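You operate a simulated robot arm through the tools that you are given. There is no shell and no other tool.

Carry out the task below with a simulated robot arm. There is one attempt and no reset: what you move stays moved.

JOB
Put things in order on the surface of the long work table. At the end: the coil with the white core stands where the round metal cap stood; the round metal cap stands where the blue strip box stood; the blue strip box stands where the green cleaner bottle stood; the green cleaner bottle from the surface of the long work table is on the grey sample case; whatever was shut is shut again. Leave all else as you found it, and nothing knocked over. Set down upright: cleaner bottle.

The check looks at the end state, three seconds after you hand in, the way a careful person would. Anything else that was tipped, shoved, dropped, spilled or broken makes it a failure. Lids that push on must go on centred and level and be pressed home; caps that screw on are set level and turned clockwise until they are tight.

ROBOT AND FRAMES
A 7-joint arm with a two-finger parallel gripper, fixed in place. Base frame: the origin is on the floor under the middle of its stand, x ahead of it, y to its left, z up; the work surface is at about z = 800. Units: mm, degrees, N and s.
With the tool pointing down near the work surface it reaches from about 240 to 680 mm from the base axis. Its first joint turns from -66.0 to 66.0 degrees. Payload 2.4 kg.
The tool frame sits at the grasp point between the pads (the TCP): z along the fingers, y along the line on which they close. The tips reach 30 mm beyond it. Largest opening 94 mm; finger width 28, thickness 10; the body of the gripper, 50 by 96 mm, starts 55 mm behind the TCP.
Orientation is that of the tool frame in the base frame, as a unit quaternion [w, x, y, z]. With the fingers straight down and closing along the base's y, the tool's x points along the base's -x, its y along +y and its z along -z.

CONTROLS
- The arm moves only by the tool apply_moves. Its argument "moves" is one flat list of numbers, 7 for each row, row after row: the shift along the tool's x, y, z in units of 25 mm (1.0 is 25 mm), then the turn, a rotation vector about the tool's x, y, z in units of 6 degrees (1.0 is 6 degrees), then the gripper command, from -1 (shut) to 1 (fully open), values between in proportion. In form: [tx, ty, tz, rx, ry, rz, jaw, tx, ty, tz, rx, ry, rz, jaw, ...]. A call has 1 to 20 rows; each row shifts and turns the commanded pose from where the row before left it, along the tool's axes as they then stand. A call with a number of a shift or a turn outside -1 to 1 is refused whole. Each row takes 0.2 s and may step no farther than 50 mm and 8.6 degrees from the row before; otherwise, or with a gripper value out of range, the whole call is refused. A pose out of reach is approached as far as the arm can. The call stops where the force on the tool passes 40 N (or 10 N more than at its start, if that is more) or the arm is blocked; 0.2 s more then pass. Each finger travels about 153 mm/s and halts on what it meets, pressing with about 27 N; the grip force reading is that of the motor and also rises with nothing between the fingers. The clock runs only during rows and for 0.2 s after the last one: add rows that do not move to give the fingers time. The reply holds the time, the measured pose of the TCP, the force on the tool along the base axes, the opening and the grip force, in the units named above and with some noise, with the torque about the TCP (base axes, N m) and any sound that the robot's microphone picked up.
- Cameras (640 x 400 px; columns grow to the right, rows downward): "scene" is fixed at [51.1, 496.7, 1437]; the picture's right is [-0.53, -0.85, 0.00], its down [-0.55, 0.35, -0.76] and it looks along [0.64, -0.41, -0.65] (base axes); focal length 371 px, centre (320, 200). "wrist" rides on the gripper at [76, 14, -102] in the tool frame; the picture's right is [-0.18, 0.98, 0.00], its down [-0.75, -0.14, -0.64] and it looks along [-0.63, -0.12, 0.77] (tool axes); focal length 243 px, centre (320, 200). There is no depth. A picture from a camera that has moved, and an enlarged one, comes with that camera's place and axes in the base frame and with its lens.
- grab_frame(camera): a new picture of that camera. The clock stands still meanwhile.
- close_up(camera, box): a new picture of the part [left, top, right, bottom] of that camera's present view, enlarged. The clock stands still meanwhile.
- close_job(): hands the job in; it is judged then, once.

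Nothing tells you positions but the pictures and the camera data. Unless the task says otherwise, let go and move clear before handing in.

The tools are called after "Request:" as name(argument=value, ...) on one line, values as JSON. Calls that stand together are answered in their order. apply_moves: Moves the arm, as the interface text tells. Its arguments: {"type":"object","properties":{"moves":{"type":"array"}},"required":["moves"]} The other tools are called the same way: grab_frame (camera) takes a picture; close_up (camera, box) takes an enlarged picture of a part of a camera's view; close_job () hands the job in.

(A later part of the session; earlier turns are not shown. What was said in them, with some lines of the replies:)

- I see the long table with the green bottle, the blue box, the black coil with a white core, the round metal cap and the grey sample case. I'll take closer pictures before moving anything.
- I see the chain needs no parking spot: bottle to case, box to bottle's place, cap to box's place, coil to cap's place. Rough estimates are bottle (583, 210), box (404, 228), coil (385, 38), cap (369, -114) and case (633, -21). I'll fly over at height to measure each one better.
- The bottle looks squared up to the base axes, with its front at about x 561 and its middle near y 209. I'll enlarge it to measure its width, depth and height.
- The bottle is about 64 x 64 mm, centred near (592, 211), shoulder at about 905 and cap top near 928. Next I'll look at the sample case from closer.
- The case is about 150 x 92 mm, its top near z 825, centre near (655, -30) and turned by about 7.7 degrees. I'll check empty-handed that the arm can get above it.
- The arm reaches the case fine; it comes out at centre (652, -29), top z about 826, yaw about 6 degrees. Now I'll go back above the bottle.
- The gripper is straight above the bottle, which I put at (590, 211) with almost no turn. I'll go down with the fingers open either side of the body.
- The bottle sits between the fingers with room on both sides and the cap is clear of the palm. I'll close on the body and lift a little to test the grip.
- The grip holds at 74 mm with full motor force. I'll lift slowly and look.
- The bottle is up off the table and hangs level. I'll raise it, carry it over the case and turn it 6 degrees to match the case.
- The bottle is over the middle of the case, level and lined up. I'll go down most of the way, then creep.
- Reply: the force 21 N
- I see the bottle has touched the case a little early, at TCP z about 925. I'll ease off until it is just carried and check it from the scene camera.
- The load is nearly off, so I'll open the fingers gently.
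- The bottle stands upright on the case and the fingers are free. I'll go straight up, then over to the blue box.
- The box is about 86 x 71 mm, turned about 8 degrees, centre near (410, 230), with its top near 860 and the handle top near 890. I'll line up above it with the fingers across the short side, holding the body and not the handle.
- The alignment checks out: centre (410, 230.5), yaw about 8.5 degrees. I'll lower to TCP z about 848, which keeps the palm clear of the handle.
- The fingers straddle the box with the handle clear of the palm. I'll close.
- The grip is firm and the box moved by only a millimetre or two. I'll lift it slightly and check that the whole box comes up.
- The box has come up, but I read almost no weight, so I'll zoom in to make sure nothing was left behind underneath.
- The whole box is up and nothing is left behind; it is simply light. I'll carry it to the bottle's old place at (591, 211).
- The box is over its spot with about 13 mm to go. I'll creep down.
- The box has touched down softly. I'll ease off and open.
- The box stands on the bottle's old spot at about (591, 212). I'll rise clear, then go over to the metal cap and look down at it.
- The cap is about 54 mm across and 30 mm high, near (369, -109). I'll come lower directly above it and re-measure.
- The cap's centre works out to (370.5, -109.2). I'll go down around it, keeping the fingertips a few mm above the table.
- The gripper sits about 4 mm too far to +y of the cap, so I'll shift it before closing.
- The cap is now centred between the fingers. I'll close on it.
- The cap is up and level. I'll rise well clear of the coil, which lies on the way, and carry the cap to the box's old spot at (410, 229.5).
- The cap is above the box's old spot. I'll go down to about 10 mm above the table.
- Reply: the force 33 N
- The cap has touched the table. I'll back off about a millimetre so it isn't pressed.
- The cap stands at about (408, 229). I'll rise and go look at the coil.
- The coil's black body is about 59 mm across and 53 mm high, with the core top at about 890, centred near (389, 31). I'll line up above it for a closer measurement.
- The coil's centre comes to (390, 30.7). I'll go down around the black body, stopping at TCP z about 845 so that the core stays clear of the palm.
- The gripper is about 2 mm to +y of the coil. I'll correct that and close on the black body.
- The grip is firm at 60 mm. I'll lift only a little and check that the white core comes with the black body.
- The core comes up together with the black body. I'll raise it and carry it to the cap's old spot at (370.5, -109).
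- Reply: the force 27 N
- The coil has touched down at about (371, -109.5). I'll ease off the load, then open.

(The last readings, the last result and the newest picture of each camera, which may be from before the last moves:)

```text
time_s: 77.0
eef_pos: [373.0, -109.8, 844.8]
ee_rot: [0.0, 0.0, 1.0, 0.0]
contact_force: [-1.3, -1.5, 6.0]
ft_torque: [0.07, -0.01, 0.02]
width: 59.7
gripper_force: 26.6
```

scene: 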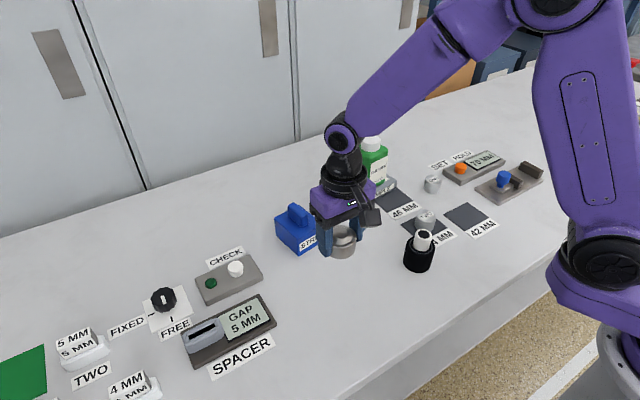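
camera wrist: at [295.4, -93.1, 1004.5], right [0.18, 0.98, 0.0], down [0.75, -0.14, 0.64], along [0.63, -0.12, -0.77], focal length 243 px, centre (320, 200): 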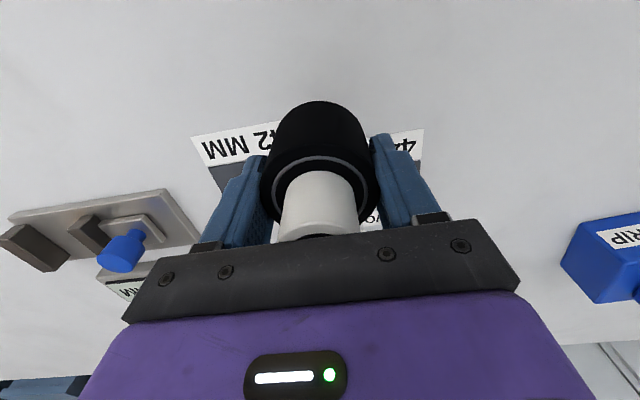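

The coil rests lightly on the table, so I'll open the fingers now.

Request:
apply_moves(moves=[0, 0, 0, 0, 0, 0, 0.3, 0, 0, 0, 0, 0, 0, 0.36, 0, 0, 0, 0, 0, 0, 0.5, 0, 0, 0, 0, 0, 0, 0.75, 0, 0, 0, 0, 0, 0, 1, 0, 0, 0, 0, 0, 0, 1])

Request:
grab_frame(camera="wrist")

Request:
close_up(camera="scene", box=[390, 140, 560, 270])

```text
time_s: 78.4
eef_pos: [372.0, -111.4, 844.4]
ee_rot: [0.0, 0.0, 1.0, 0.001]
contact_force: [0.6, 0.1, -0.4]
ft_torque: [0.01, -0.03, 0.02]
width: 93.8
gripper_force: 0.0
```

```text
taken
camera wrist: at [297.4, -95.6, 948.2], right [0.18, 0.98, 0.0], down [0.75, -0.14, 0.64], along [0.63, -0.12, -0.77], focal length 243 px, centre (320, 200)
```

wrist: 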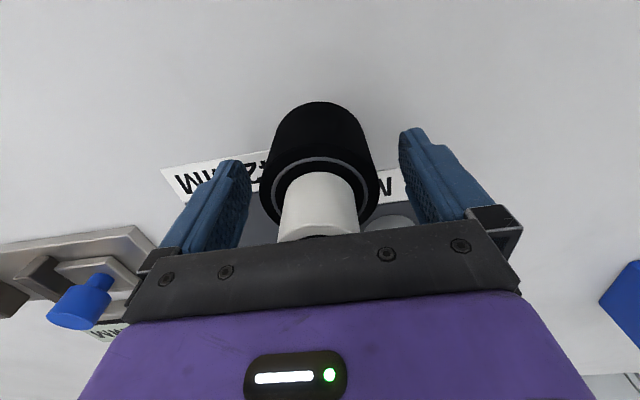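

```text
3.08 times, centred on (475, 205) of scene
camera zoom: at [51.1, 496.7, 1437.0], right [-0.53, -0.85, 0.0], down [-0.55, 0.35, -0.76], along [0.64, -0.41, -0.65], focal length 1142 px, centre (-157, 185)
```

zoom: 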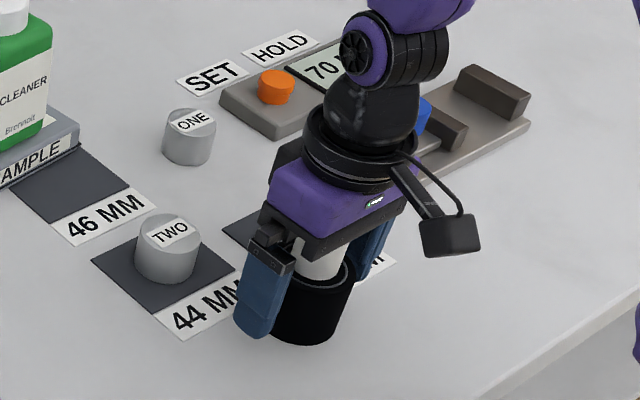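

The coil stands free on the cap's old spot. I'll go straight up and back to the starting place, then check everything.

Request:
apply_moves(moves=[0, 0, -0.5, 0, 0, 0, 1, 0, 0, -0.9, 0, 0, 0, 1, 0, 0, -1, 0, 0, 0, 1, 0, 0, -1, 0, 0, 0, 1, 0, 0, -1, 0, 0, 0, 1, 0, 0, -1, 0, 0, 0, 1, 0, 0, -1, 0, 0, 0, 1, 0, 0, -1, 0, 0, 0, 1, 0, 0, -1, 0, 0, 0, 1, 0, 0, -1, 0, 0, 0, 1, -0.8, 0.56, -0.2, 0, 0, 0, 1, -0.8, 0.56, 0, 0, 0, 0, 1, -0.8, 0.56, 0, 0, 0, 0, 1, 0, 0, 0, 0, 0, 0, 1])

Request:
grab_frame(camera="scene")

Request:
grab_frame(camera="wrist")

Request:
close_up(camera="scene", box=[260, 120, 560, 310])

```text
time_s: 81.4
eef_pos: [435.2, -67.9, 1085.0]
ee_rot: [-0.001, 0.0, 1.0, 0.001]
contact_force: [-0.3, -1.1, 0.8]
ft_torque: [-0.02, -0.02, -0.01]
width: 93.9
gripper_force: 0.1
```

```text
taken
```

scene: 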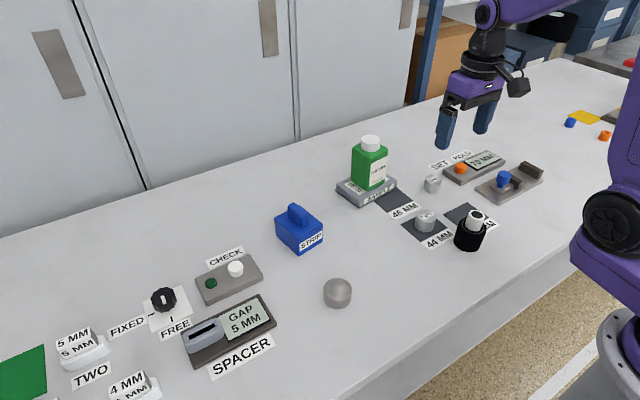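

```text
taken
camera wrist: at [359.6, -53.6, 1189.7], right [0.18, 0.98, 0.0], down [0.75, -0.14, 0.64], along [0.63, -0.12, -0.77], focal length 243 px, centre (320, 200)
```

wrist: 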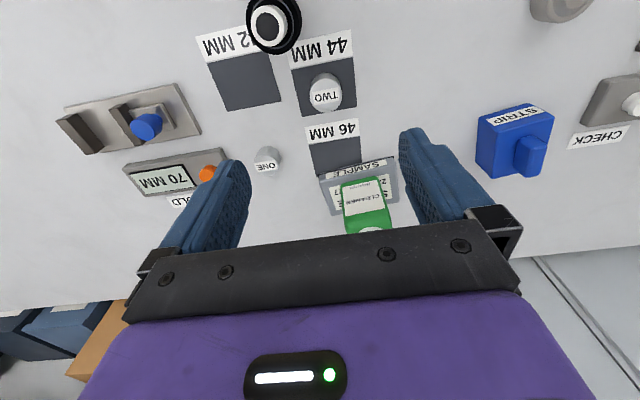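

```text
2.11 times, centred on (410, 215) of scene
camera zoom: at [51.1, 496.7, 1437.0], right [-0.53, -0.85, 0.0], down [-0.55, 0.35, -0.76], along [0.64, -0.41, -0.65], focal length 781 px, centre (130, 168)
```

zoom: 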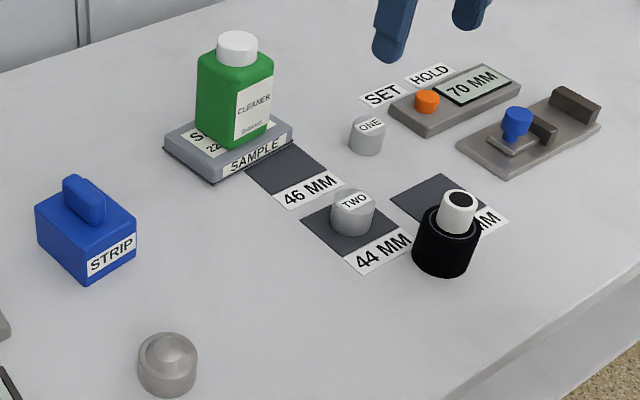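

The bottle is upright on the case, the box is on the bottle's old spot, the cap on the box's, and the coil on the cap's. Nothing else has moved, nothing was opened, and the arm is clear, so I'm handing in.

Request:
close_job()

```text
The job is handed in.
```

The table is set out as you asked, and I have handed the job in. I don't have the check's verdict. In the last pictures before hand-in, each item stood where it should:

| Item | Now stands | Position (x, y) in mm |
|---|---|---|
| Green cleaner bottle | Upright on the middle of the grey sample case | about (651, -29) |
| Blue strip box | Where the bottle stood | about (591, 212) |
| Round metal cap | Where the box stood | about (408, 229) |
| Coil with the white core | Where the cap stood | about (372, -110) |

Positions come from the cameras and the arm's noisy readings, so I expect each to be within a few millimetres of its target. The box kept its original turn of about 8 degrees instead of squaring up the way the bottle had stood.

I opened nothing, so there was nothing to shut again. The other things in view looked unmoved, and the arm is clear of the table.
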